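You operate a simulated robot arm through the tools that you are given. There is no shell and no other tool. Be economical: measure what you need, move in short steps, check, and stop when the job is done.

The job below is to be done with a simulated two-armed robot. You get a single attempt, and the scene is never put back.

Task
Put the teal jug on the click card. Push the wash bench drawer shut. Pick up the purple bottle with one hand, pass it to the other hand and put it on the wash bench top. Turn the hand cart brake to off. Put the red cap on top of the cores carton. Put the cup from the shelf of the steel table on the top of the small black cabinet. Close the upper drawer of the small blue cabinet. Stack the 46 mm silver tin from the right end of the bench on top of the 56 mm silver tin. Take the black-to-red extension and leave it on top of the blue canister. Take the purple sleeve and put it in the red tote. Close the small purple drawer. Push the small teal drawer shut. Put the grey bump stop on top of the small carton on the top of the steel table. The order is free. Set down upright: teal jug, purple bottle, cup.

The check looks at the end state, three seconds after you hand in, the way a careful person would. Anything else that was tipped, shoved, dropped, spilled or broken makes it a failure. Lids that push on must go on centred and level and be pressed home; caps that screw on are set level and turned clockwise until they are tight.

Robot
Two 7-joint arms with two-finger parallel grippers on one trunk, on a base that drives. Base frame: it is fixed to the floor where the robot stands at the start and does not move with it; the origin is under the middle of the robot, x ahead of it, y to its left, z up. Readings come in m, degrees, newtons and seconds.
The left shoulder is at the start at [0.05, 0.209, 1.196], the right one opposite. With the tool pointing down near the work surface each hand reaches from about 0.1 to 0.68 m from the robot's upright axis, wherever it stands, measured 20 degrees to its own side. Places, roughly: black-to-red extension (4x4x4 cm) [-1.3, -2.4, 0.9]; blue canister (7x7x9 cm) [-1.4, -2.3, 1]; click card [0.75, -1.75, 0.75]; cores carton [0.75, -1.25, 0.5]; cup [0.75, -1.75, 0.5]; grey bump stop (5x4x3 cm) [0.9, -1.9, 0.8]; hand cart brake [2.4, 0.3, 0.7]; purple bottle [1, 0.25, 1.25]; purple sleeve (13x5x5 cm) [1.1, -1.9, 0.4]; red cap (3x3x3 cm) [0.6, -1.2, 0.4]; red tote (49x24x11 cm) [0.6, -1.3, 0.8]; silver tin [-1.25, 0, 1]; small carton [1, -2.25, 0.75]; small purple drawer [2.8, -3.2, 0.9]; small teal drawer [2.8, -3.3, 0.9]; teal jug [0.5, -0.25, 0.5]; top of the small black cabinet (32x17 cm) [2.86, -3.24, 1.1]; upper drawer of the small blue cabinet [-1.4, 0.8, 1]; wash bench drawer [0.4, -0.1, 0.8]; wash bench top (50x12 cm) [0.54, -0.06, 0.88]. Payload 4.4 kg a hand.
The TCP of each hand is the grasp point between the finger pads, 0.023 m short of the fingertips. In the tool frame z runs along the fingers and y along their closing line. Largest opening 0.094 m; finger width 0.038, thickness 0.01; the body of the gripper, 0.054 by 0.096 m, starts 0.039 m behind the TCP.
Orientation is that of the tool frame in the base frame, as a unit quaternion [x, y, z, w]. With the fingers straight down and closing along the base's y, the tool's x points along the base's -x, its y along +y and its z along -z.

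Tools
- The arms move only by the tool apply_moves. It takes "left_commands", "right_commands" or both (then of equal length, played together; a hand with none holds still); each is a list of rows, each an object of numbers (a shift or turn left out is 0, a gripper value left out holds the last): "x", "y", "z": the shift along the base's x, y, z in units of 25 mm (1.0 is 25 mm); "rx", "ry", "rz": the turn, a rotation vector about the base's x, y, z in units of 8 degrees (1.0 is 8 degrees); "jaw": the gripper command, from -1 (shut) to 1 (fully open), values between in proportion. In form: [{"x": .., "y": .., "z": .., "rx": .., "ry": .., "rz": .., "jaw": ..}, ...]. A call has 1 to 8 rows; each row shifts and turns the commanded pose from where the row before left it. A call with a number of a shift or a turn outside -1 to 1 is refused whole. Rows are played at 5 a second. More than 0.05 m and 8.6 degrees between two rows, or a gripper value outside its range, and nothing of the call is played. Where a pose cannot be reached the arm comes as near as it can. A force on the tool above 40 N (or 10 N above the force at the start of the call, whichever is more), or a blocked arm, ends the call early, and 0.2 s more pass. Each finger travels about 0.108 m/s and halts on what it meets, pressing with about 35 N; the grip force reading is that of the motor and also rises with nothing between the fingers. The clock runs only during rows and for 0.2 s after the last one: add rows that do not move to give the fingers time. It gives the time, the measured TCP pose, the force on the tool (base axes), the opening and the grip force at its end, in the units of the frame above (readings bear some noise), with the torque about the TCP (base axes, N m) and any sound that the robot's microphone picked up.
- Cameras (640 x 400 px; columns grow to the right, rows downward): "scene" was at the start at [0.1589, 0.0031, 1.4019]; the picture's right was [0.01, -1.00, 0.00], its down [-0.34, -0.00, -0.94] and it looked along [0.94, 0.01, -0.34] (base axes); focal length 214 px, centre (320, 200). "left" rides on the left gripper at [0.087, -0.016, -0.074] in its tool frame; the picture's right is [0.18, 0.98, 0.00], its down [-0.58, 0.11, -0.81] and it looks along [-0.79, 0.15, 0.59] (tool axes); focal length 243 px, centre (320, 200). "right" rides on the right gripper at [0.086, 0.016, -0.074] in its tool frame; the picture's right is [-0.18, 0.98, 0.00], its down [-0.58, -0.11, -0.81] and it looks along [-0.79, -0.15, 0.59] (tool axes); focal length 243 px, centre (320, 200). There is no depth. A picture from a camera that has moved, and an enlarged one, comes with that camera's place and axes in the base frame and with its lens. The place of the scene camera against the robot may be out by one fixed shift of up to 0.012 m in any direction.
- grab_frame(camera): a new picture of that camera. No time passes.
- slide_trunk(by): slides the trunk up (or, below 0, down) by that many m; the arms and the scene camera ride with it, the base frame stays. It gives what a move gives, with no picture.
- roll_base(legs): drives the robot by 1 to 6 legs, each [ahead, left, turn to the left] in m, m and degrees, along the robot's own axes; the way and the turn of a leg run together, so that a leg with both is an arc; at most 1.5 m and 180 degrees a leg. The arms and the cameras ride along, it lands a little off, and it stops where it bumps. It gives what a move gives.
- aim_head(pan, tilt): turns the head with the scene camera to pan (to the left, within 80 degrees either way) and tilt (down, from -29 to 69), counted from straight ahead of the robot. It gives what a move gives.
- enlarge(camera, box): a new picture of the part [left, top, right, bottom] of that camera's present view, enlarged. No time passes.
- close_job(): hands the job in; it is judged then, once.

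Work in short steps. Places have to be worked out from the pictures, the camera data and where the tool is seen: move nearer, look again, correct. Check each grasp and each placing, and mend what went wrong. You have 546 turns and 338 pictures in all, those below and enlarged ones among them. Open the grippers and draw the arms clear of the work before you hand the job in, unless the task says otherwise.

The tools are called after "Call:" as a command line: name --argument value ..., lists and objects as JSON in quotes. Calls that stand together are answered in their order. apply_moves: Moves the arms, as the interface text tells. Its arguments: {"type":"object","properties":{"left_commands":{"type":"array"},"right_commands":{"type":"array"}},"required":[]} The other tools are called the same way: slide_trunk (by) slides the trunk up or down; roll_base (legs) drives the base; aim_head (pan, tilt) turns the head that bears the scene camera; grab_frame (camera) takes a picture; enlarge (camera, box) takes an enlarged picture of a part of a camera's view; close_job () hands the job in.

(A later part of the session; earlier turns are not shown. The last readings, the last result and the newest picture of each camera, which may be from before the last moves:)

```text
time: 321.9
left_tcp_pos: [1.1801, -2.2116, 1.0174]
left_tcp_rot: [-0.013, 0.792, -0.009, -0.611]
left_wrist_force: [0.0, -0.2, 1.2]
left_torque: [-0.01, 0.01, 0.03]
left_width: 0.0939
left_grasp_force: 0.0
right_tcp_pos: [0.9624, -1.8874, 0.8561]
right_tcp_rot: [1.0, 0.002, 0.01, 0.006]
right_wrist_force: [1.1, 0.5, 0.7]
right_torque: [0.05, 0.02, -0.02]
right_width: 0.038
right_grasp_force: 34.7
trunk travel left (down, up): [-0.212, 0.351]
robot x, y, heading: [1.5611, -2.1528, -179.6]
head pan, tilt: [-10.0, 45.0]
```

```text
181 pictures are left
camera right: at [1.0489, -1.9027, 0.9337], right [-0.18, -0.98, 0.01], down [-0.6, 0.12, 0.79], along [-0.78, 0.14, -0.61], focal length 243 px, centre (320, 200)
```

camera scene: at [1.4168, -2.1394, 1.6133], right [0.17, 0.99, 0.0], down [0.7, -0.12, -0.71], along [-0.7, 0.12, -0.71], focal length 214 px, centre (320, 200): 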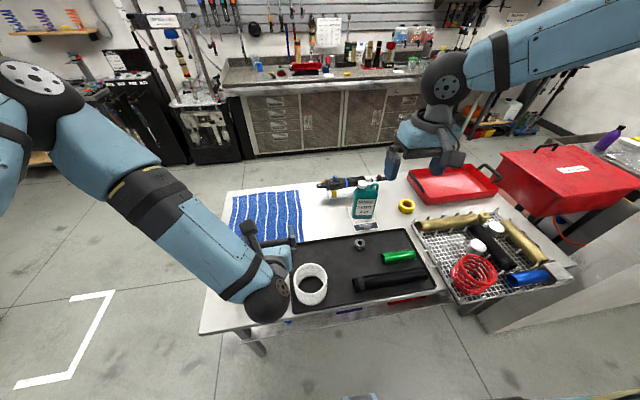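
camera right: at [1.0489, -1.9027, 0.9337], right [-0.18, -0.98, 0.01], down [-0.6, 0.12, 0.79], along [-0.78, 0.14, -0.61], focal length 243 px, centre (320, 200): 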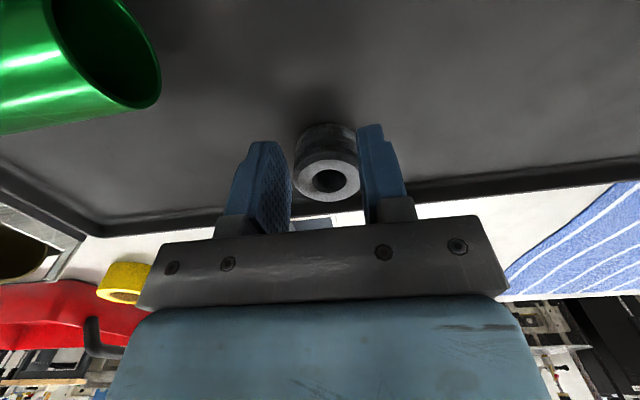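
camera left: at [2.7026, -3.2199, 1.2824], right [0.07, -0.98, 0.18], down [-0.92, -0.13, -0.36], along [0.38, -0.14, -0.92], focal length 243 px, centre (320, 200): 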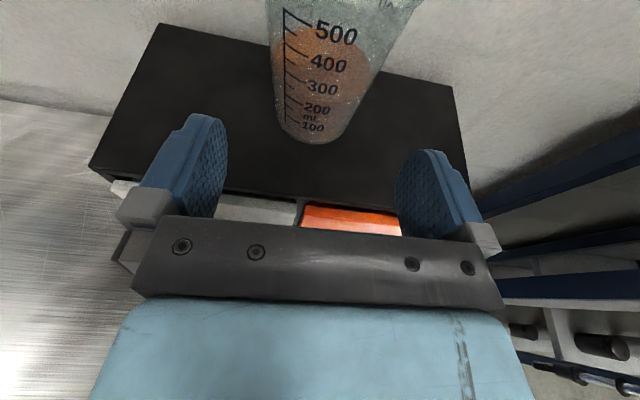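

Gripped (38 mm). I lift 0.2 m and strafe toward the carton at y≈−2.248.

Call:
slide_trunk --by 0.2

Call:
roll_base --legs '[[0, 0.36, 0]]'

Call:
grab_frame --camera "right"

Call:
grab_frame --camera "scene"

```text
time: 324.1
left_tcp_pos: [1.1782, -2.2118, 1.2178]
left_tcp_rot: [-0.014, 0.792, -0.01, -0.61]
left_wrist_force: [-0.3, -0.4, 0.6]
left_torque: [-0.02, 0.01, -0.02]
left_width: 0.0941
left_grasp_force: 0.1
right_tcp_pos: [0.9635, -1.8882, 1.0566]
right_tcp_rot: [1.0, 0.003, 0.011, 0.006]
right_wrist_force: [0.1, -0.5, -0.3]
right_torque: [0.05, 0.01, 0.01]
right_width: 0.0373
right_grasp_force: 35.3
trunk travel left (down, up): [-0.412, 0.151]
robot x, y, heading: [1.5632, -2.1561, -179.7]
head pan, tilt: [-10.0, 45.0]
```

```text
time: 327.8
left_tcp_pos: [1.1813, -2.5701, 1.2174]
left_tcp_rot: [-0.013, 0.791, -0.009, -0.611]
left_wrist_force: [0.1, -0.1, 0.5]
left_torque: [0.0, 0.02, -0.01]
left_width: 0.0943
left_grasp_force: 0.1
right_tcp_pos: [0.9637, -2.2467, 1.0562]
right_tcp_rot: [1.0, 0.002, 0.011, 0.006]
right_wrist_force: [-0.6, 0.0, -1.0]
right_torque: [0.01, -0.01, 0.02]
right_width: 0.0359
right_grasp_force: 34.9
trunk travel left (down, up): [-0.412, 0.151]
robot x, y, heading: [1.5645, -2.5125, -179.5]
head pan, tilt: [-10.0, 45.0]
```

```text
180 pictures are left
camera right: at [1.0507, -2.2618, 1.1335], right [-0.18, -0.98, 0.01], down [-0.6, 0.12, 0.79], along [-0.78, 0.14, -0.61], focal length 243 px, centre (320, 200)
```

right: 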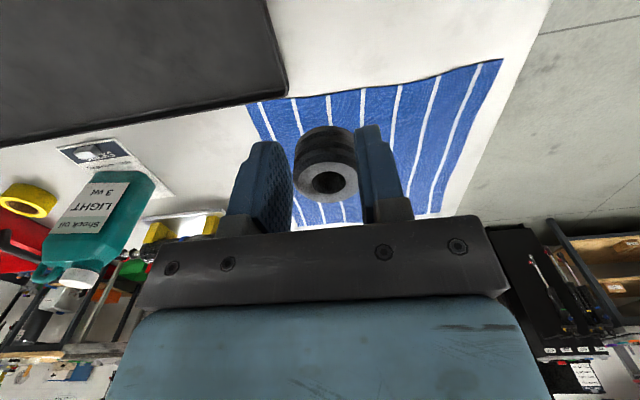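

```text
179 pictures are left
camera scene: at [1.4158, -2.4983, 1.5009], right [0.17, 0.99, 0.0], down [0.7, -0.12, -0.71], along [-0.7, 0.12, -0.71], focal length 214 px, centre (320, 200)
```

scene: 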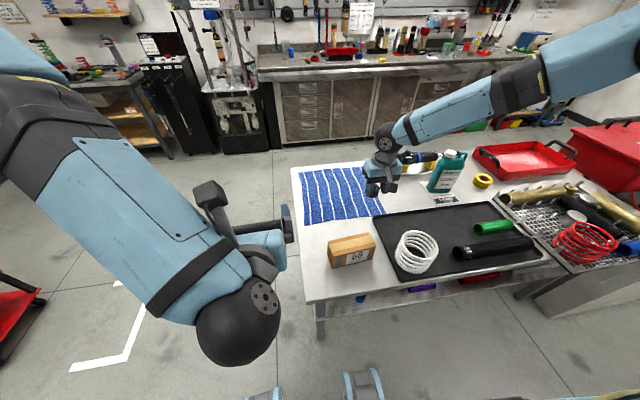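

Call:
enlarge --camera "scene" --box '[300, 200, 420, 290]'

```text
4.44 times, centred on (360, 245) of scene
camera zoom: at [1.4158, -2.4983, 1.5009], right [0.17, 0.99, 0.0], down [0.7, -0.12, -0.71], along [-0.7, 0.12, -0.71], focal length 953 px, centre (142, 0)
```

zoom: 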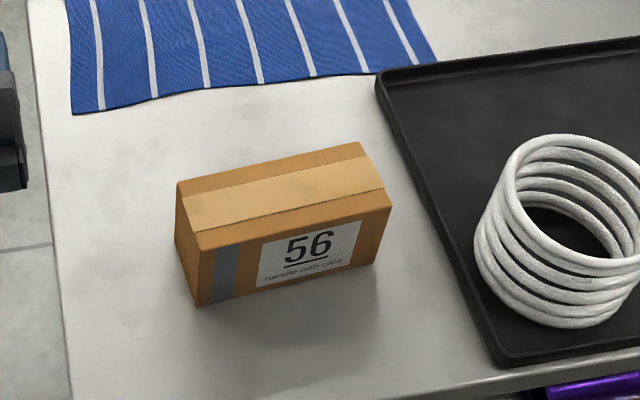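

Carton top centre computes to (1.047, −2.33, 0.91), 6 × 14 cm. I move over it.

Call:
roll_base --legs '[[0, 0.083, 0]]'

Call:
apply_moves --right_commands '[{"x": 0.83}, {"x": 0.83}, {"x": 0.83}, {"x": 0.83}, {}]'

Call:
grab_frame --camera "right"

Call:
grab_frame --camera "scene"

```text
time: 329.2
left_tcp_pos: [1.1812, -2.6529, 1.2165]
left_tcp_rot: [-0.013, 0.792, -0.009, -0.61]
left_wrist_force: [-0.8, -0.3, 0.8]
left_torque: [-0.01, -0.03, 0.0]
left_width: 0.0937
left_grasp_force: 0.1
right_tcp_pos: [0.9646, -2.3291, 1.0552]
right_tcp_rot: [1.0, 0.003, 0.01, 0.006]
right_wrist_force: [0.0, 0.0, -0.6]
right_torque: [0.02, -0.01, 0.0]
right_width: 0.0356
right_grasp_force: 34.9
trunk travel left (down, up): [-0.412, 0.151]
robot x, y, heading: [1.5655, -2.5966, -179.7]
head pan, tilt: [-10.0, 45.0]
```

```text
time: 330.4
left_tcp_pos: [1.1818, -2.6533, 1.2182]
left_tcp_rot: [-0.014, 0.791, -0.009, -0.611]
left_wrist_force: [-1.4, 0.3, 0.3]
left_torque: [-0.01, -0.03, -0.04]
left_width: 0.094
left_grasp_force: 0.1
right_tcp_pos: [1.0484, -2.3297, 1.056]
right_tcp_rot: [1.0, 0.003, 0.01, 0.006]
right_wrist_force: [0.7, 0.6, 0.0]
right_torque: [-0.01, -0.01, -0.01]
right_width: 0.0349
right_grasp_force: 35.2
trunk travel left (down, up): [-0.412, 0.151]
robot x, y, heading: [1.5636, -2.5966, -179.8]
head pan, tilt: [-10.0, 45.0]
```

```text
177 pictures are left
camera right: at [1.1343, -2.3448, 1.1327], right [-0.18, -0.98, 0.01], down [-0.6, 0.12, 0.79], along [-0.78, 0.14, -0.61], focal length 243 px, centre (320, 200)
```

right: 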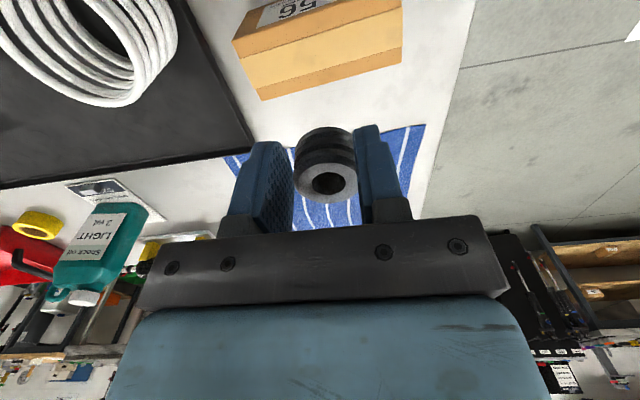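

```text
176 pictures are left
camera scene: at [1.4159, -2.581, 1.5008], right [0.17, 0.99, 0.0], down [0.7, -0.12, -0.71], along [-0.7, 0.12, -0.71], focal length 214 px, centre (320, 200)
```

scene: 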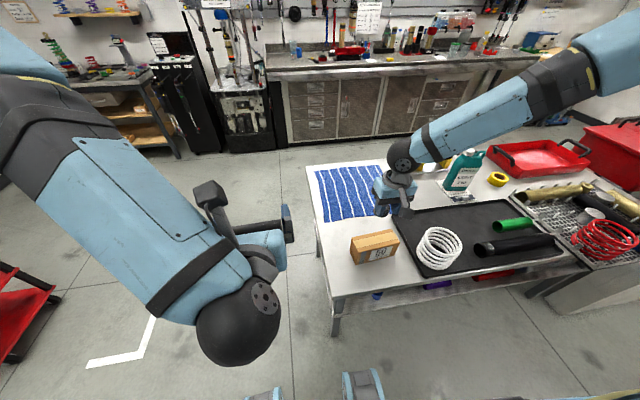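

The carton is directly below the held part by this camera too. I lower with the trunk 0.105, then fine steps.

Call:
slide_trunk --by -0.105

Call:
grab_frame --camera "right"

Call:
enlarge --camera "scene" --box '[320, 140, 440, 230]'

```text
time: 331.8
left_tcp_pos: [1.1816, -2.6519, 1.1132]
left_tcp_rot: [-0.013, 0.792, -0.009, -0.611]
left_wrist_force: [-0.6, -0.7, 0.0]
left_torque: [-0.03, -0.03, -0.02]
left_width: 0.094
left_grasp_force: 0.1
right_tcp_pos: [1.0491, -2.3285, 0.9521]
right_tcp_rot: [1.0, 0.002, 0.01, 0.006]
right_wrist_force: [0.2, -0.1, -0.8]
right_torque: [0.04, -0.02, 0.03]
right_width: 0.0347
right_grasp_force: 34.8
trunk travel left (down, up): [-0.307, 0.256]
robot x, y, heading: [1.5657, -2.5967, -179.5]
head pan, tilt: [-10.0, 45.0]
```

```text
175 pictures are left
camera right: at [1.1347, -2.3448, 1.0281], right [-0.18, -0.98, 0.01], down [-0.6, 0.12, 0.79], along [-0.78, 0.14, -0.61], focal length 243 px, centre (320, 200)
```

right: 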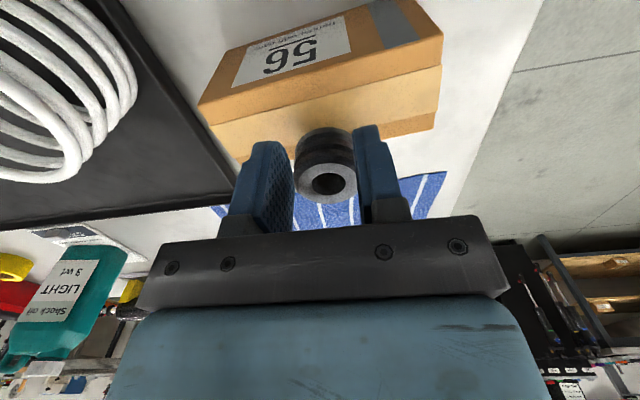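

```text
4.44 times, centred on (380, 185) of scene
camera zoom: at [1.4167, -2.5809, 1.396], right [0.17, 0.99, 0.0], down [0.7, -0.12, -0.71], along [-0.7, 0.12, -0.71], focal length 953 px, centre (53, 267)
```

zoom: 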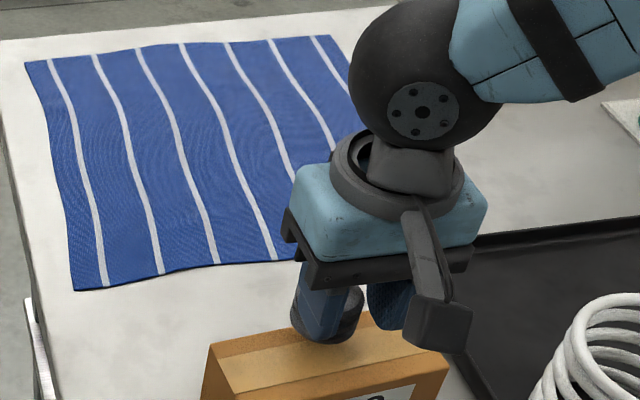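

The part is a bit toward the far edge, so I shift +1.2 cm in x and lower to contact.

Call:
apply_moves --right_commands '[{"x": 0.5, "y": -0.1}, {"z": -0.3}, {}]'

Call:
enlarge --camera "scene" --box '[320, 140, 440, 230]'

```text
time: 332.6
left_tcp_pos: [1.1827, -2.6538, 1.1122]
left_tcp_rot: [-0.014, 0.792, -0.01, -0.61]
left_wrist_force: [0.3, -0.1, 0.5]
left_torque: [-0.01, -0.01, 0.01]
left_width: 0.0943
left_grasp_force: 0.1
right_tcp_pos: [1.0615, -2.3318, 0.9436]
right_tcp_rot: [1.0, 0.003, 0.011, 0.006]
right_wrist_force: [0.4, 0.4, 0.7]
right_torque: [0.02, 0.0, 0.0]
right_width: 0.0341
right_grasp_force: 34.8
trunk travel left (down, up): [-0.307, 0.256]
robot x, y, heading: [1.5685, -2.595, -179.6]
head pan, tilt: [-10.0, 45.0]
```

```text
4.44 times, centred on (380, 185) of scene
camera zoom: at [1.4167, -2.5809, 1.3959], right [0.17, 0.99, 0.0], down [0.7, -0.12, -0.71], along [-0.7, 0.12, -0.71], focal length 953 px, centre (53, 267)
```

zoom: 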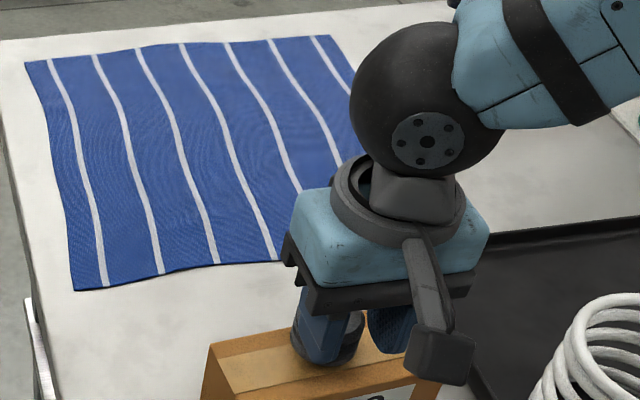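

Call:
apply_moves --right_commands '[{"z": -0.2}, {}]'

Call:
apply_moves --right_commands '[{"z": -0.15}, {}]'

Call:
grab_frame --camera "right"

```text
time: 333.2
left_tcp_pos: [1.1816, -2.6528, 1.1131]
left_tcp_rot: [-0.014, 0.791, -0.01, -0.611]
left_wrist_force: [-0.5, -0.9, 0.0]
left_torque: [-0.03, 0.06, -0.02]
left_width: 0.094
left_grasp_force: 0.1
right_tcp_pos: [1.0608, -2.332, 0.9378]
right_tcp_rot: [1.0, 0.002, 0.01, 0.007]
right_wrist_force: [1.0, 0.3, 0.3]
right_torque: [0.02, -0.03, -0.02]
right_width: 0.034
right_grasp_force: 35.0
trunk travel left (down, up): [-0.307, 0.256]
robot x, y, heading: [1.5646, -2.5945, -179.6]
head pan, tilt: [-10.0, 45.0]
```

```text
time: 333.8
left_tcp_pos: [1.1829, -2.6528, 1.1125]
left_tcp_rot: [-0.014, 0.791, -0.01, -0.612]
left_wrist_force: [-0.4, -0.6, 0.0]
left_torque: [-0.03, -0.01, 0.02]
left_width: 0.0941
left_grasp_force: 0.1
right_tcp_pos: [1.0608, -2.3318, 0.936]
right_tcp_rot: [1.0, 0.003, 0.011, 0.006]
right_wrist_force: [0.7, 2.3, 4.6]
right_torque: [0.11, 0.15, -0.03]
right_width: 0.034
right_grasp_force: 34.5
trunk travel left (down, up): [-0.307, 0.256]
robot x, y, heading: [1.566, -2.5965, -179.5]
head pan, tilt: [-10.0, 45.0]
```

```text
172 pictures are left
camera right: at [1.1473, -2.3473, 1.0126], right [-0.18, -0.98, 0.01], down [-0.6, 0.12, 0.79], along [-0.78, 0.14, -0.61], focal length 243 px, centre (320, 200)
```

right: 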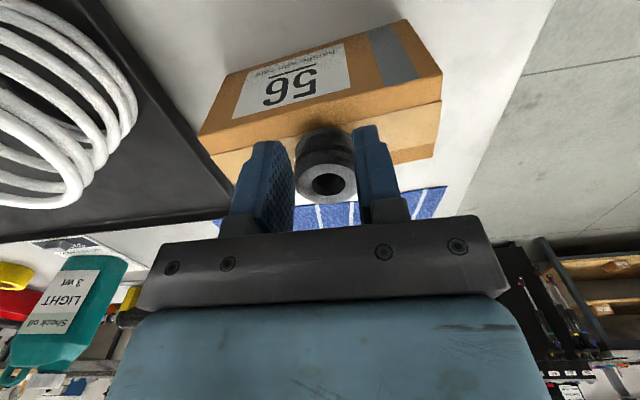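

Contact on the carton top. I open and lift off.

Call:
apply_moves --right_commands '[{"jaw": 0}, {"jaw": 1}, {"jaw": 1}, {"z": 1}, {"z": 1}, {"z": 1}, {"z": 1}]'

Call:
grab_frame --camera "right"

Call:
enlarge --camera "scene" --box '[320, 140, 440, 230]'

```text
time: 335.4
left_tcp_pos: [1.1817, -2.6527, 1.1126]
left_tcp_rot: [-0.014, 0.791, -0.01, -0.612]
left_wrist_force: [0.7, 0.1, 0.0]
left_torque: [0.0, 0.0, 0.03]
left_width: 0.0939
left_grasp_force: 0.0
right_tcp_pos: [1.0628, -2.3324, 1.0345]
right_tcp_rot: [1.0, 0.003, 0.01, 0.006]
right_wrist_force: [0.1, 0.4, 0.0]
right_torque: [-0.02, 0.0, -0.02]
right_width: 0.0942
right_grasp_force: 0.1
trunk travel left (down, up): [-0.307, 0.256]
robot x, y, heading: [1.5692, -2.595, -179.5]
head pan, tilt: [-10.0, 45.0]
```

```text
171 pictures are left
camera right: at [1.1481, -2.3479, 1.1123], right [-0.18, -0.98, 0.01], down [-0.6, 0.11, 0.79], along [-0.78, 0.14, -0.61], focal length 243 px, centre (320, 200)
```

right: 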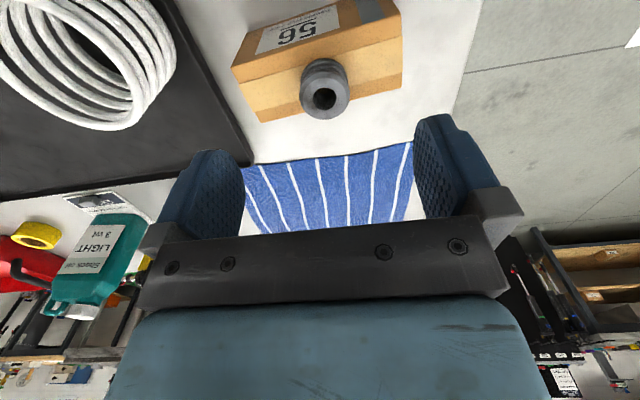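

```text
4.44 times, centred on (380, 185) of scene
camera zoom: at [1.4172, -2.5812, 1.3959], right [0.17, 0.99, 0.0], down [0.7, -0.12, -0.71], along [-0.7, 0.12, -0.71], focal length 953 px, centre (53, 267)
```

zoom: 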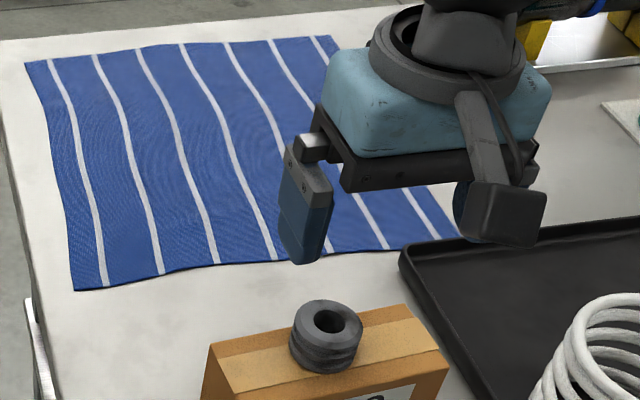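

The bump stop sits on the carton. Now the purple sleeve under the table: I back off, and yaw the right hand 90° (tool down, closing along x).

Call:
roll_base --legs '[[-0.22, -0.4, -0.4]]'

Call:
apply_moves --right_commands '[{"rz": 1}, {"rz": 1}, {"rz": 1}, {"rz": 1}, {"rz": 1}, {"rz": 1}, {"rz": 1}, {"rz": 1}]'

Call:
apply_moves --right_commands '[{"rz": 1}, {"rz": 1}, {"rz": 1}, {"rz": 0.25}, {"jaw": 0.5}]'

Call:
aim_head --pan -10 --tilt 35

Call:
grab_frame --camera "scene"

```text
time: 339.5
left_tcp_pos: [1.4022, -2.2442, 1.1123]
left_tcp_rot: [-0.009, 0.792, -0.005, -0.611]
left_wrist_force: [0.2, -0.6, -0.1]
left_torque: [0.02, -0.02, -0.04]
left_width: 0.094
left_grasp_force: 0.0
right_tcp_pos: [1.2837, -1.9219, 1.0351]
right_tcp_rot: [1.0, -0.002, 0.012, 0.007]
right_wrist_force: [0.4, 0.7, -0.1]
right_torque: [-0.01, 0.04, -0.01]
right_width: 0.0941
right_grasp_force: 0.1
trunk travel left (down, up): [-0.307, 0.256]
robot x, y, heading: [1.7886, -2.1955, 179.8]
head pan, tilt: [-10.0, 45.0]
```

```text
time: 341.3
left_tcp_pos: [1.4006, -2.2442, 1.1115]
left_tcp_rot: [-0.009, 0.792, -0.006, -0.611]
left_wrist_force: [0.2, -0.1, -0.3]
left_torque: [-0.01, -0.03, 0.01]
left_width: 0.0941
left_grasp_force: 0.0
right_tcp_pos: [1.2849, -1.9214, 1.034]
right_tcp_rot: [0.849, 0.528, 0.012, 0.0]
right_wrist_force: [0.0, -0.2, 0.0]
right_torque: [0.02, -0.01, 0.0]
right_width: 0.094
right_grasp_force: 0.0
trunk travel left (down, up): [-0.307, 0.256]
robot x, y, heading: [1.7861, -2.1898, 179.8]
head pan, tilt: [-10.0, 45.0]
```

```text
time: 342.5
left_tcp_pos: [1.4001, -2.2436, 1.1118]
left_tcp_rot: [-0.009, 0.792, -0.006, -0.61]
left_wrist_force: [0.2, -0.3, -0.1]
left_torque: [-0.01, -0.02, -0.02]
left_width: 0.0938
left_grasp_force: 0.1
right_tcp_pos: [1.2843, -1.9203, 1.0353]
right_tcp_rot: [0.708, 0.706, 0.012, -0.004]
right_wrist_force: [-0.3, 0.7, -0.3]
right_torque: [0.05, -0.02, -0.02]
right_width: 0.0707
right_grasp_force: 0.1
trunk travel left (down, up): [-0.307, 0.256]
robot x, y, heading: [1.7833, -2.1888, 179.9]
head pan, tilt: [-10.0, 45.0]
```

```text
time: 343.2
left_tcp_pos: [1.4008, -2.2429, 1.1129]
left_tcp_rot: [-0.009, 0.792, -0.006, -0.611]
left_wrist_force: [-0.4, 0.1, 0.8]
left_torque: [0.03, 0.01, 0.0]
left_width: 0.0939
left_grasp_force: 0.2
right_tcp_pos: [1.284, -1.9211, 1.0348]
right_tcp_rot: [0.709, 0.705, 0.012, -0.004]
right_wrist_force: [0.3, -0.3, 0.1]
right_torque: [0.0, 0.01, 0.01]
right_width: 0.0703
right_grasp_force: 0.0
trunk travel left (down, up): [-0.307, 0.256]
robot x, y, heading: [1.7862, -2.1905, 179.7]
head pan, tilt: [-10.0, 35.0]
```

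```text
169 pictures are left
camera scene: at [1.6296, -2.173, 1.4106], right [0.18, 0.98, 0.0], down [0.56, -0.1, -0.82], along [-0.81, 0.15, -0.57], focal length 214 px, centre (320, 200)
```

scene: 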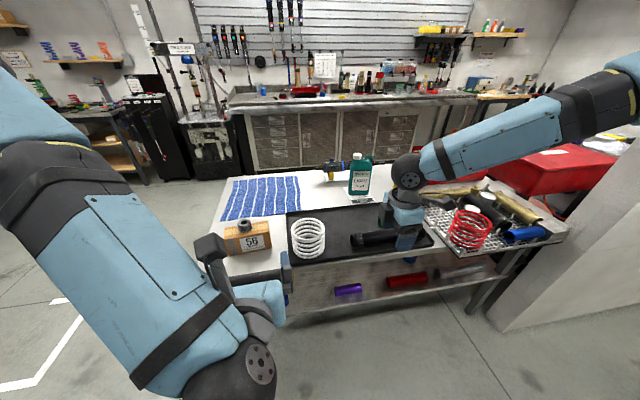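

Call:
slide_trunk --by -0.3

Call:
enlarge --camera "scene" --box '[280, 150, 480, 275]'

```text
time: 346.2
left_tcp_pos: [1.4008, -2.2439, 0.8125]
left_tcp_rot: [-0.008, 0.792, -0.005, -0.611]
left_wrist_force: [0.3, -0.1, -0.1]
left_torque: [0.0, -0.01, 0.0]
left_width: 0.094
left_grasp_force: 0.1
right_tcp_pos: [1.2848, -1.9222, 0.7352]
right_tcp_rot: [0.709, 0.705, 0.011, -0.003]
right_wrist_force: [0.4, -0.7, 0.7]
right_torque: [0.02, 0.03, -0.02]
right_width: 0.0705
right_grasp_force: 0.1
trunk travel left (down, up): [-0.007, 0.556]
robot x, y, heading: [1.7834, -2.1908, 179.6]
head pan, tilt: [-10.0, 35.0]
```

```text
3.20 times, centred on (380, 212) of scene
camera zoom: at [1.6297, -2.173, 1.1107], right [0.18, 0.98, 0.0], down [0.56, -0.1, -0.82], along [-0.81, 0.15, -0.57], focal length 686 px, centre (128, 160)
```

zoom: 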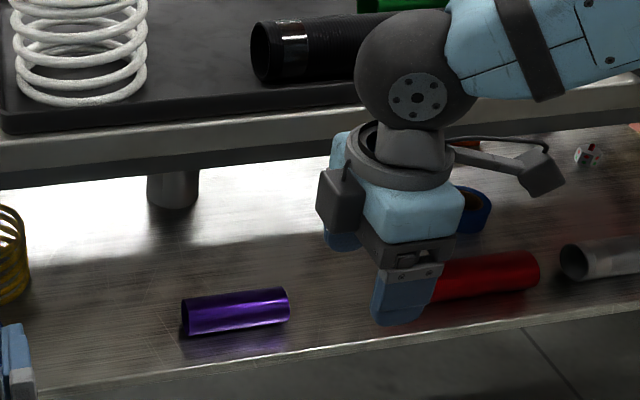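

Sleeve: centre (1.048, −1.922), axis along y, ≈4.5 cm dia, shelf edge at x≈1.108. I lift the left hand clear and lower the right to z≈0.505.

Call:
apply_moves --left_commands '[{"z": 1, "x": 0.5}, {"z": 1, "x": 0.5}, {"z": 1, "x": 0.5}, {"z": 1, "x": 0.5}, {"z": 1, "x": 0.5}, {"z": 1, "x": 0.5}, {"z": 1}, {"z": 1}]' --right_commands '[{"z": -1}, {"z": -1}, {"z": -1}, {"z": -1}, {"z": -1}, {"z": -1}, {"z": -1}, {"z": -1}]'

Call:
apply_moves --right_commands '[{"z": -1}, {"z": -0.2}, {}]'

Call:
grab_frame --camera "scene"

Call:
grab_frame --camera "right"

```text
time: 348.0
left_tcp_pos: [1.4625, -2.2242, 1.0071]
left_tcp_rot: [-0.005, 0.793, -0.013, -0.609]
left_wrist_force: [0.6, -0.2, 0.5]
left_torque: [-0.02, -0.02, -0.01]
left_width: 0.094
left_grasp_force: 0.0
left hand out of reach, approached as far as the arm can: row 2, 3, 4
right_tcp_pos: [1.2988, -1.8951, 0.5733]
right_tcp_rot: [0.709, 0.705, 0.011, -0.003]
right_wrist_force: [0.4, 0.5, 0.4]
right_torque: [0.02, -0.02, -0.04]
right_width: 0.0704
right_grasp_force: 0.1
right hand out of reach, approached as far as the arm can: row 6, 7, 8
trunk travel left (down, up): [-0.007, 0.556]
robot x, y, heading: [1.7841, -2.19, 180.0]
head pan, tilt: [-10.0, 35.0]
```

```text
time: 348.8
left_tcp_pos: [1.4619, -2.223, 1.0088]
left_tcp_rot: [-0.009, 0.793, -0.013, -0.609]
left_wrist_force: [0.5, 0.6, -0.3]
left_torque: [0.03, 0.01, 0.01]
left_width: 0.0939
left_grasp_force: 0.0
right_tcp_pos: [1.3036, -1.8817, 0.5635]
right_tcp_rot: [0.709, 0.705, 0.012, -0.002]
right_wrist_force: [0.3, -0.4, -0.5]
right_torque: [-0.01, -0.02, 0.02]
right_width: 0.0704
right_grasp_force: 0.0
right hand out of reach, approached as far as the arm can: row 1, 2
trunk travel left (down, up): [-0.007, 0.556]
robot x, y, heading: [1.7857, -2.1908, 179.9]
head pan, tilt: [-10.0, 35.0]
```

```text
167 pictures are left
camera scene: at [1.6278, -2.1736, 1.1159], right [0.17, 0.99, 0.0], down [0.52, -0.09, -0.85], along [-0.84, 0.14, -0.52], focal length 214 px, centre (320, 200)
```

scene: 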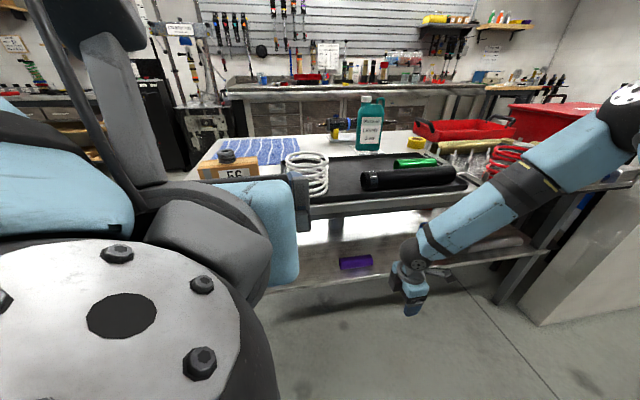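

```text
166 pictures are left
camera right: at [1.3203, -1.7977, 0.6397], right [0.98, -0.19, 0.01], down [-0.12, -0.6, 0.79], along [-0.14, -0.78, -0.61], focal length 243 px, centre (320, 200)
```

right: 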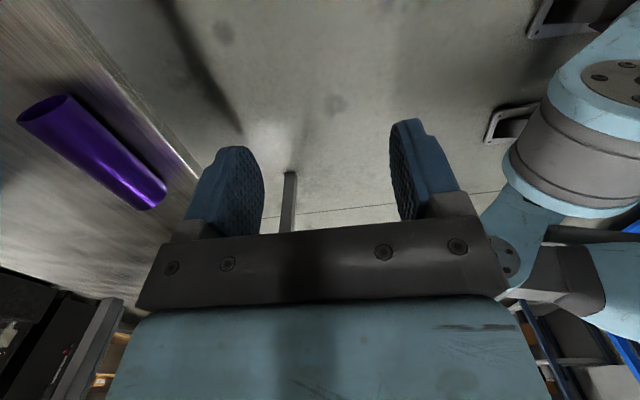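

The left arm is crowding the head, so I move it forward and down a bit. I test whether the right hand gets lower when reaching farther.

Call:
apply_moves --left_commands '[{"x": -1, "z": -0.5, "y": -1}, {"x": -1, "z": -0.5, "y": -1}, {"x": -1, "z": -0.5, "y": -1}, {"x": -1, "y": -1}]'

Call:
roll_base --legs '[[-0.1, 0, 0]]'

Call:
apply_moves --right_commands '[{"x": -1}, {"x": -1}, {"x": -1}, {"x": -1}, {"z": -1}, {"z": -1}, {"z": -0.5}, {"y": -0.5}]'

Call:
grab_frame --camera "scene"

```text
time: 349.8
left_tcp_pos: [1.3537, -2.3106, 0.9806]
left_tcp_rot: [-0.01, 0.792, -0.007, -0.61]
left_wrist_force: [0.4, -0.7, -0.3]
left_torque: [-0.02, -0.06, 0.0]
left_width: 0.094
left_grasp_force: 0.2
left hand out of reach, approached as far as the arm can: row 2, 3
right_tcp_pos: [1.3044, -1.8835, 0.5626]
right_tcp_rot: [0.709, 0.705, 0.012, -0.004]
right_wrist_force: [-0.6, 0.4, -0.6]
right_torque: [0.01, 0.0, -0.03]
right_width: 0.0708
right_grasp_force: 0.1
trunk travel left (down, up): [-0.007, 0.556]
robot x, y, heading: [1.7885, -2.1916, 179.6]
head pan, tilt: [-10.0, 35.0]
```

```text
time: 351.0
left_tcp_pos: [1.4536, -2.3103, 0.9812]
left_tcp_rot: [-0.01, 0.791, -0.007, -0.611]
left_wrist_force: [1.5, -0.6, 0.5]
left_torque: [0.05, 0.02, 0.02]
left_width: 0.0941
left_grasp_force: 0.0
right_tcp_pos: [1.404, -1.8819, 0.5634]
right_tcp_rot: [0.709, 0.705, 0.011, -0.003]
right_wrist_force: [-0.4, -0.7, 0.2]
right_torque: [0.02, -0.01, 0.02]
right_width: 0.0706
right_grasp_force: 0.1
trunk travel left (down, up): [-0.007, 0.556]
robot x, y, heading: [1.8854, -2.1906, 179.9]
head pan, tilt: [-10.0, 35.0]
```

```text
time: 352.8
left_tcp_pos: [1.4532, -2.31, 0.9811]
left_tcp_rot: [-0.01, 0.792, -0.007, -0.611]
left_wrist_force: [-0.8, 0.2, -0.2]
left_torque: [-0.01, 0.02, -0.01]
left_width: 0.0942
left_grasp_force: 0.0
right_tcp_pos: [1.3425, -1.8533, 0.5722]
right_tcp_rot: [0.709, 0.705, 0.012, -0.003]
right_wrist_force: [-1.4, -0.5, -0.6]
right_torque: [0.02, 0.0, 0.0]
right_width: 0.0704
right_grasp_force: 0.0
right hand out of reach, approached as far as the arm can: row 1, 2, 3, 4, 5, 6, 7, 8
trunk travel left (down, up): [-0.007, 0.556]
robot x, y, heading: [1.8878, -2.19, 179.8]
head pan, tilt: [-10.0, 35.0]
```

```text
165 pictures are left
camera scene: at [1.7291, -2.1734, 1.1107], right [0.18, 0.98, 0.0], down [0.56, -0.1, -0.82], along [-0.81, 0.15, -0.57], focal length 214 px, centre (320, 200)
```

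scene: 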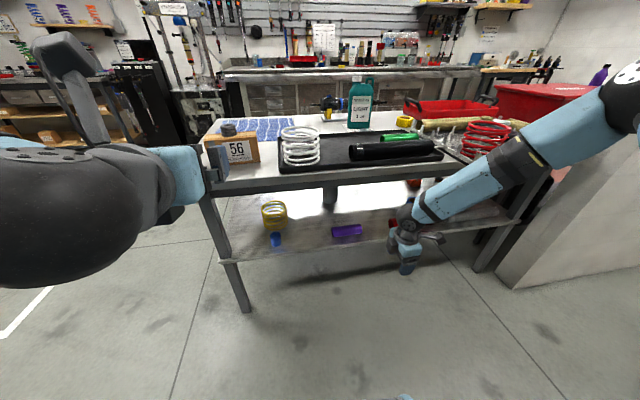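

Call:
apply_moves --right_commands '[{"ry": 1, "z": 0.5}, {"ry": 1, "z": 0.5}, {"ry": 0.75}, {"x": -1}, {"x": -1}, {"y": -0.5}, {"z": -1}, {"z": -1}]'

Call:
apply_moves --right_commands '[{"z": -1}, {"z": -1}, {"z": -1}, {"z": -1}]'

```text
time: 354.6
left_tcp_pos: [1.4523, -2.3099, 0.9798]
left_tcp_rot: [-0.009, 0.792, -0.006, -0.611]
left_wrist_force: [-0.8, -0.5, -0.2]
left_torque: [0.03, -0.01, -0.01]
left_width: 0.0939
left_grasp_force: 0.0
right_tcp_pos: [1.3017, -1.8539, 0.5711]
right_tcp_rot: [0.699, 0.691, -0.124, -0.138]
right_wrist_force: [-0.9, -0.2, -0.6]
right_torque: [-0.04, 0.03, 0.02]
right_width: 0.0703
right_grasp_force: 0.0
right hand out of reach, approached as far as the arm can: row 7, 8
trunk travel left (down, up): [-0.007, 0.556]
robot x, y, heading: [1.8878, -2.192, 179.6]
head pan, tilt: [-10.0, 35.0]
```

```text
time: 355.6
left_tcp_pos: [1.4521, -2.3101, 0.9807]
left_tcp_rot: [-0.009, 0.792, -0.006, -0.61]
left_wrist_force: [-0.1, 0.5, -0.5]
left_torque: [-0.01, -0.02, -0.02]
left_width: 0.094
left_grasp_force: 0.1
right_tcp_pos: [1.3267, -1.8244, 0.5486]
right_tcp_rot: [0.698, 0.692, -0.123, -0.138]
right_wrist_force: [0.5, 0.1, 0.2]
right_torque: [0.01, -0.04, 0.05]
right_width: 0.0707
right_grasp_force: 0.2
right hand out of reach, approached as far as the arm can: row 1, 2, 3, 4
trunk travel left (down, up): [-0.007, 0.556]
robot x, y, heading: [1.884, -2.1915, 179.9]
head pan, tilt: [-10.0, 35.0]
```

Steep poses get lower when the hand is closer in. I test the right hand, pointing straight down again, at about 0.38 m ahead.

Call:
apply_moves --right_commands '[{"ry": -1, "x": 1}, {"ry": -1, "x": 1}, {"ry": -0.75, "x": 1}, {"x": 1}, {"x": 1}, {"x": 1}, {"x": 1}]'

Call:
apply_moves --right_commands '[{"z": -1}, {"z": -1}, {"z": -1}, {"z": -1}]'

Call:
grab_frame --camera "scene"

```text
time: 357.2
left_tcp_pos: [1.4535, -2.3096, 0.9799]
left_tcp_rot: [-0.01, 0.792, -0.007, -0.611]
left_wrist_force: [0.9, -0.2, 0.2]
left_torque: [-0.02, 0.03, -0.01]
left_width: 0.0942
left_grasp_force: 0.1
right_tcp_pos: [1.502, -1.8253, 0.5492]
right_tcp_rot: [0.709, 0.705, 0.012, -0.002]
right_wrist_force: [-0.2, -0.1, -0.2]
right_torque: [0.01, -0.03, 0.01]
right_width: 0.0706
right_grasp_force: 0.0
trunk travel left (down, up): [-0.007, 0.556]
robot x, y, heading: [1.8839, -2.1919, 179.8]
head pan, tilt: [-10.0, 35.0]
```

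```text
time: 358.2
left_tcp_pos: [1.4524, -2.3105, 0.9812]
left_tcp_rot: [-0.009, 0.791, -0.006, -0.611]
left_wrist_force: [-0.3, -1.4, -0.3]
left_torque: [-0.02, 0.03, -0.04]
left_width: 0.0941
left_grasp_force: 0.1
right_tcp_pos: [1.5002, -1.8172, 0.5164]
right_tcp_rot: [0.71, 0.705, 0.013, -0.003]
right_wrist_force: [-0.2, -0.3, 0.2]
right_torque: [-0.04, -0.03, 0.04]
right_width: 0.0705
right_grasp_force: 0.0
right hand out of reach, approached as far as the arm can: row 2, 3, 4
trunk travel left (down, up): [-0.007, 0.556]
robot x, y, heading: [1.8839, -2.1885, 180.0]
head pan, tilt: [-10.0, 35.0]
```

```text
164 pictures are left
camera scene: at [1.7291, -2.1732, 1.1107], right [0.18, 0.98, 0.0], down [0.56, -0.1, -0.82], along [-0.81, 0.15, -0.57], focal length 214 px, centre (320, 200)
```

scene: 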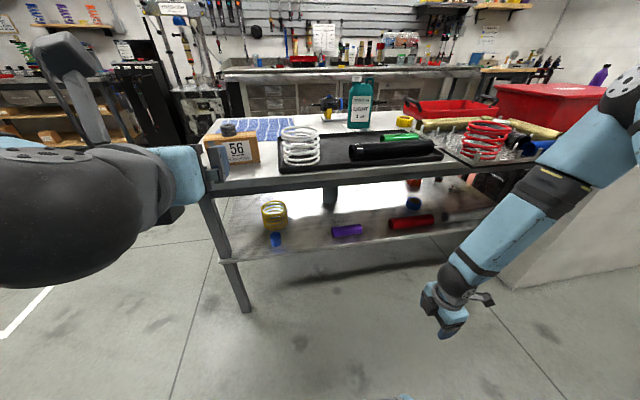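

Call:
apply_moves --right_commands '[{"y": 1}, {"y": 1}, {"y": 1}, {"z": -1}, {"z": -1}, {"z": -1}]'

Call:
apply_moves --right_commands '[{"ry": 1}, {"ry": 1}, {"ry": 0.7}, {"z": -1}, {"z": -1}, {"z": -1}]'

```text
time: 359.6
left_tcp_pos: [1.4545, -2.3099, 0.9802]
left_tcp_rot: [-0.009, 0.791, -0.006, -0.611]
left_wrist_force: [1.5, 0.4, -0.7]
left_torque: [-0.02, -0.03, 0.02]
left_width: 0.094
left_grasp_force: 0.0
right_tcp_pos: [1.5103, -1.7319, 0.4904]
right_tcp_rot: [0.709, 0.705, 0.012, -0.004]
right_wrist_force: [-0.5, 0.0, 0.0]
right_torque: [-0.02, 0.0, 0.01]
right_width: 0.0705
right_grasp_force: 0.0
right hand out of reach, approached as far as the arm can: row 4, 5, 6
trunk travel left (down, up): [-0.007, 0.556]
robot x, y, heading: [1.8884, -2.1913, 180.0]
head pan, tilt: [-10.0, 35.0]
```

```text
time: 361.0
left_tcp_pos: [1.4533, -2.31, 0.9794]
left_tcp_rot: [-0.01, 0.792, -0.006, -0.611]
left_wrist_force: [0.4, 0.2, -0.2]
left_torque: [0.02, 0.0, 0.0]
left_width: 0.094
left_grasp_force: 0.0
right_tcp_pos: [1.5072, -1.7175, 0.4906]
right_tcp_rot: [0.699, 0.692, -0.121, -0.135]
right_wrist_force: [-1.2, -1.1, 0.5]
right_torque: [0.02, 0.0, 0.02]
right_width: 0.0705
right_grasp_force: 0.0
right hand out of reach, approached as far as the arm can: row 3, 4, 5, 6
trunk travel left (down, up): [-0.007, 0.556]
robot x, y, heading: [1.8836, -2.1902, 179.9]
head pan, tilt: [-10.0, 35.0]
```

Straight-down doesn't get low enough. Alternative: the left hand (camera up) pointing inward along the sleeve's axis (+y), gripping its near end across x. I test that yaw in the open.

Call:
apply_moves --left_commands '[{"rz": -1, "z": -1, "ry": -0.7}, {"rz": -1, "z": -1, "ry": -0.7}, {"rz": -1, "z": -1}, {"rz": -1, "z": -1}, {"rz": -1, "z": -1}, {"rz": -1, "z": -1}, {"rz": -1, "z": -1}, {"rz": -1, "z": -1}]' --right_commands '[{"z": 1, "ry": -0.7}, {"z": 1, "ry": -1}, {"z": 1, "ry": -1}, {"z": 1}, {"z": 1}, {"z": 1}, {}, {}]'

Call:
apply_moves --left_commands '[{"rz": -1, "z": -1}, {"rz": -1, "z": -1}, {"rz": -1, "z": -1}, {"z": -1}, {"z": -1}, {"z": -1}, {"z": -1}]'

Call:
grab_frame --camera "scene"

Call:
grab_frame --camera "left"

```text
refused: row 1 steps farther than a row can; nothing moved
```

```text
time: 362.6
left_tcp_pos: [1.4203, -2.2976, 0.8896]
left_tcp_rot: [0.155, 0.778, 0.119, -0.597]
left_wrist_force: [0.6, 0.6, -0.1]
left_torque: [0.05, -0.02, 0.0]
left_width: 0.0941
left_grasp_force: 0.0
left hand out of reach, approached as far as the arm can: row 1, 2, 3, 4, 5, 6, 7
right_tcp_pos: [1.507, -1.7171, 0.491]
right_tcp_rot: [0.699, 0.692, -0.121, -0.136]
right_wrist_force: [-0.5, 0.2, -0.4]
right_torque: [-0.01, -0.01, -0.03]
right_width: 0.0706
right_grasp_force: 0.0
trunk travel left (down, up): [-0.007, 0.556]
robot x, y, heading: [1.8859, -2.1909, 179.8]
head pan, tilt: [-10.0, 35.0]
```

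```text
163 pictures are left
camera scene: at [1.7291, -2.1734, 1.1107], right [0.18, 0.98, 0.0], down [0.56, -0.1, -0.82], along [-0.81, 0.15, -0.57], focal length 214 px, centre (320, 200)
```

scene: 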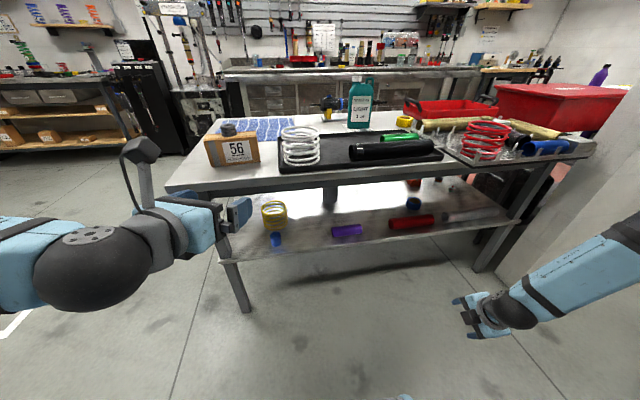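

```text
162 pictures are left
camera left: at [1.4601, -2.331, 0.9922], right [0.33, 0.93, 0.18], down [0.9, -0.26, -0.35], along [-0.28, 0.28, -0.92], focal length 243 px, centre (320, 200)
```

left: 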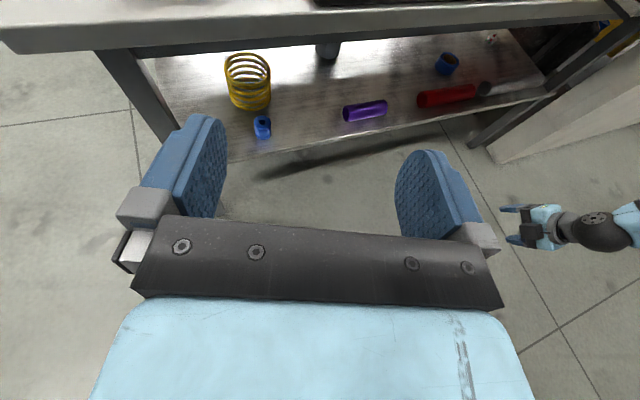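

Call:
apply_moves --left_commands '[{"x": -1, "z": -0.5, "ry": -0.7}, {"x": -1, "z": -0.5, "ry": -0.7}, {"x": -1, "z": -1}, {"x": -1, "z": -1}, {"x": -0.5, "z": -1}, {"z": -1}, {"z": -1}, {"z": -1}]'

Call:
apply_moves --left_commands '[{"z": -1}, {"z": -1}, {"z": -1}, {"z": -1}, {"rz": -1}, {"rz": -1}, {"rz": -1}, {"rz": -1}]'

Call:
grab_frame --camera "scene"

```text
time: 364.4
left_tcp_pos: [1.3082, -2.2975, 0.7685]
left_tcp_rot: [0.143, 0.832, 0.136, -0.519]
left_wrist_force: [-0.6, -0.4, 0.9]
left_torque: [0.0, 0.03, -0.02]
left_width: 0.094
left_grasp_force: 0.1
left hand out of reach, approached as far as the arm can: row 6, 7, 8
right_tcp_pos: [1.5076, -1.717, 0.4896]
right_tcp_rot: [0.698, 0.693, -0.121, -0.134]
right_wrist_force: [-0.1, 0.3, 0.2]
right_torque: [0.0, 0.01, -0.01]
right_width: 0.0706
right_grasp_force: 0.1
trunk travel left (down, up): [-0.007, 0.556]
robot x, y, heading: [1.8845, -2.1917, 179.9]
head pan, tilt: [-10.0, 35.0]
```

```text
time: 366.2
left_tcp_pos: [1.3083, -2.2967, 0.7686]
left_tcp_rot: [0.367, 0.759, 0.274, -0.463]
left_wrist_force: [0.3, -0.3, -0.6]
left_torque: [0.02, -0.01, -0.02]
left_width: 0.094
left_grasp_force: 0.0
left hand out of reach, approached as far as the arm can: row 1, 2, 3, 4
right_tcp_pos: [1.5069, -1.7168, 0.4908]
right_tcp_rot: [0.698, 0.692, -0.121, -0.135]
right_wrist_force: [0.1, 1.0, -0.3]
right_torque: [0.0, 0.04, 0.0]
right_width: 0.0705
right_grasp_force: 0.0
trunk travel left (down, up): [-0.007, 0.556]
robot x, y, heading: [1.8842, -2.1909, 179.8]
head pan, tilt: [-10.0, 35.0]
```

```text
161 pictures are left
camera scene: at [1.7291, -2.1733, 1.1107], right [0.18, 0.98, 0.0], down [0.56, -0.1, -0.82], along [-0.81, 0.15, -0.57], focal length 214 px, centre (320, 200)
```

scene: 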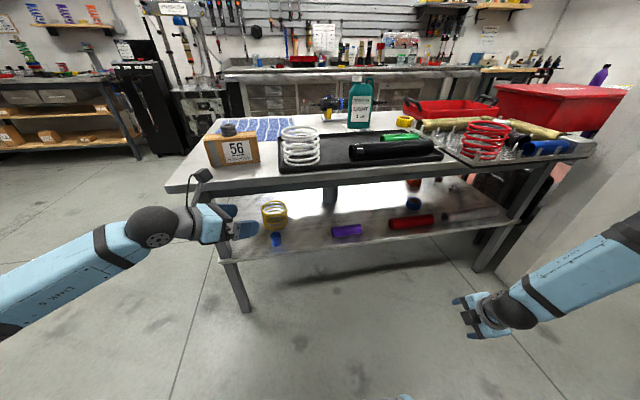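

Yaw works here. I continue the yaw and try lowering.

Call:
apply_moves --left_commands '[{"rz": -1}, {"rz": -1}, {"z": -1}, {"z": -1}, {"z": -1}, {"z": -1}, {"z": -1}, {"z": -1}]'

Call:
apply_moves --left_commands '[{"z": -1}, {"z": -1}, {"z": -1}, {"z": -1}, {"z": -1}]'

Call:
grab_frame --camera "scene"

```text
time: 368.0
left_tcp_pos: [1.3078, -2.2968, 0.6185]
left_tcp_rot: [0.469, 0.701, 0.335, -0.42]
left_wrist_force: [0.3, 0.2, -0.2]
left_torque: [0.05, 0.0, -0.02]
left_width: 0.0937
left_grasp_force: 0.0
right_tcp_pos: [1.5065, -1.7169, 0.4902]
right_tcp_rot: [0.698, 0.692, -0.122, -0.135]
right_wrist_force: [0.0, -0.2, 0.3]
right_torque: [0.0, 0.0, 0.01]
right_width: 0.0703
right_grasp_force: 0.1
trunk travel left (down, up): [-0.007, 0.556]
robot x, y, heading: [1.8858, -2.1916, 179.8]
head pan, tilt: [-10.0, 35.0]
```

```text
time: 369.2
left_tcp_pos: [1.3085, -2.2996, 0.4932]
left_tcp_rot: [0.468, 0.701, 0.335, -0.421]
left_wrist_force: [-0.6, -0.5, 0.3]
left_torque: [0.03, 0.02, -0.01]
left_width: 0.0941
left_grasp_force: 0.0
right_tcp_pos: [1.5076, -1.7173, 0.4909]
right_tcp_rot: [0.699, 0.692, -0.121, -0.135]
right_wrist_force: [0.2, -0.6, 0.5]
right_torque: [-0.01, 0.01, 0.02]
right_width: 0.0707
right_grasp_force: 0.1
trunk travel left (down, up): [-0.007, 0.556]
robot x, y, heading: [1.8844, -2.1921, 179.6]
head pan, tilt: [-10.0, 35.0]
```

```text
160 pictures are left
camera scene: at [1.7291, -2.1734, 1.1107], right [0.18, 0.98, 0.0], down [0.56, -0.1, -0.82], along [-0.81, 0.15, -0.57], focal length 214 px, centre (320, 200)
```

scene: 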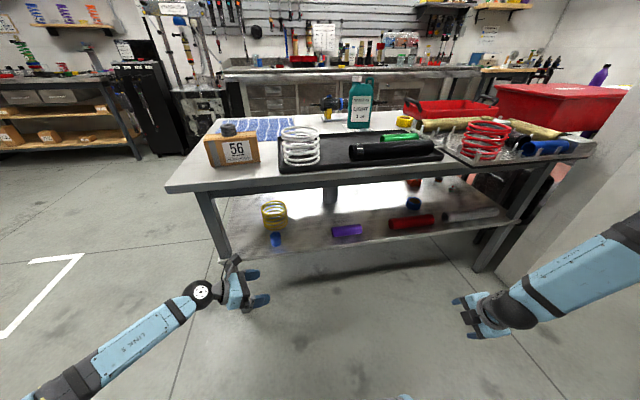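

With the yaw the left hand goes low freely (tool ≈18° off the sleeve's axis, pitched 25°). I align the yaw fully and tuck the right hand out of the way.

Call:
apply_moves --left_commands '[{"rz": -1}, {"rz": -1}, {"rz": -0.25}, {}, {}, {}, {}, {}]' --right_commands '[{"z": 1}, {"z": 1}, {"z": 1, "y": -1}, {"z": 1, "y": -1}, {"z": 1, "y": -1}, {"z": 1, "y": -1}, {"z": 1, "y": -1}, {"z": 1, "y": -1}]'

Call:
apply_moves --right_commands '[{"z": 1, "x": 1}, {"z": 1, "x": 1}, {"z": 1, "x": 1}, {"z": 1, "x": 1}, {"z": 1}, {"z": 1}]'

Call:
grab_frame --camera "scene"

```text
time: 371.0
left_tcp_pos: [1.3084, -2.2985, 0.4925]
left_tcp_rot: [0.572, 0.619, 0.397, -0.362]
left_wrist_force: [-0.4, -0.3, -0.1]
left_torque: [-0.02, 0.01, 0.02]
left_width: 0.0939
left_grasp_force: 0.1
right_tcp_pos: [1.501, -1.866, 0.6881]
right_tcp_rot: [0.699, 0.692, -0.121, -0.134]
right_wrist_force: [0.2, -0.3, 0.0]
right_torque: [-0.01, 0.01, -0.02]
right_width: 0.0709
right_grasp_force: 0.0
right hand out of reach, approached as far as the arm can: row 8
trunk travel left (down, up): [-0.007, 0.556]
robot x, y, heading: [1.8878, -2.1919, 179.5]
head pan, tilt: [-10.0, 35.0]
```

```text
time: 372.4
left_tcp_pos: [1.3088, -2.2982, 0.4932]
left_tcp_rot: [0.572, 0.619, 0.397, -0.363]
left_wrist_force: [-1.2, -0.2, 0.5]
left_torque: [0.02, 0.0, -0.01]
left_width: 0.094
left_grasp_force: 0.0
right_tcp_pos: [1.4898, -1.8466, 0.8258]
right_tcp_rot: [0.698, 0.693, -0.121, -0.135]
right_wrist_force: [0.4, -0.3, 0.2]
right_torque: [0.04, 0.0, 0.0]
right_width: 0.0705
right_grasp_force: 0.0
right hand out of reach, approached as far as the arm can: row 1, 2, 3, 4
trunk travel left (down, up): [-0.007, 0.556]
robot x, y, heading: [1.8854, -2.1919, 180.0]
head pan, tilt: [-10.0, 35.0]
```

```text
159 pictures are left
camera scene: at [1.7293, -2.1732, 1.1107], right [0.18, 0.98, 0.0], down [0.56, -0.1, -0.82], along [-0.81, 0.15, -0.57], focal length 214 px, centre (320, 200)
```

scene: 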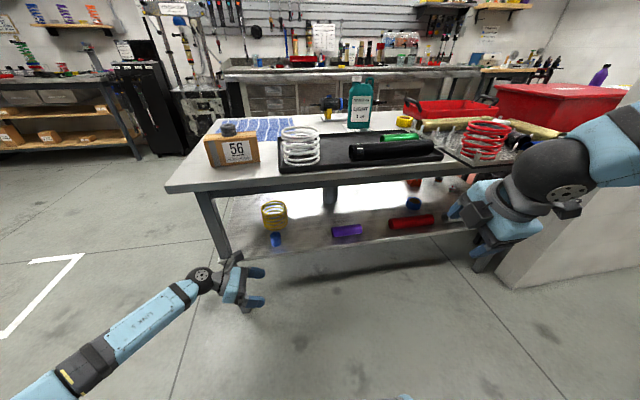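

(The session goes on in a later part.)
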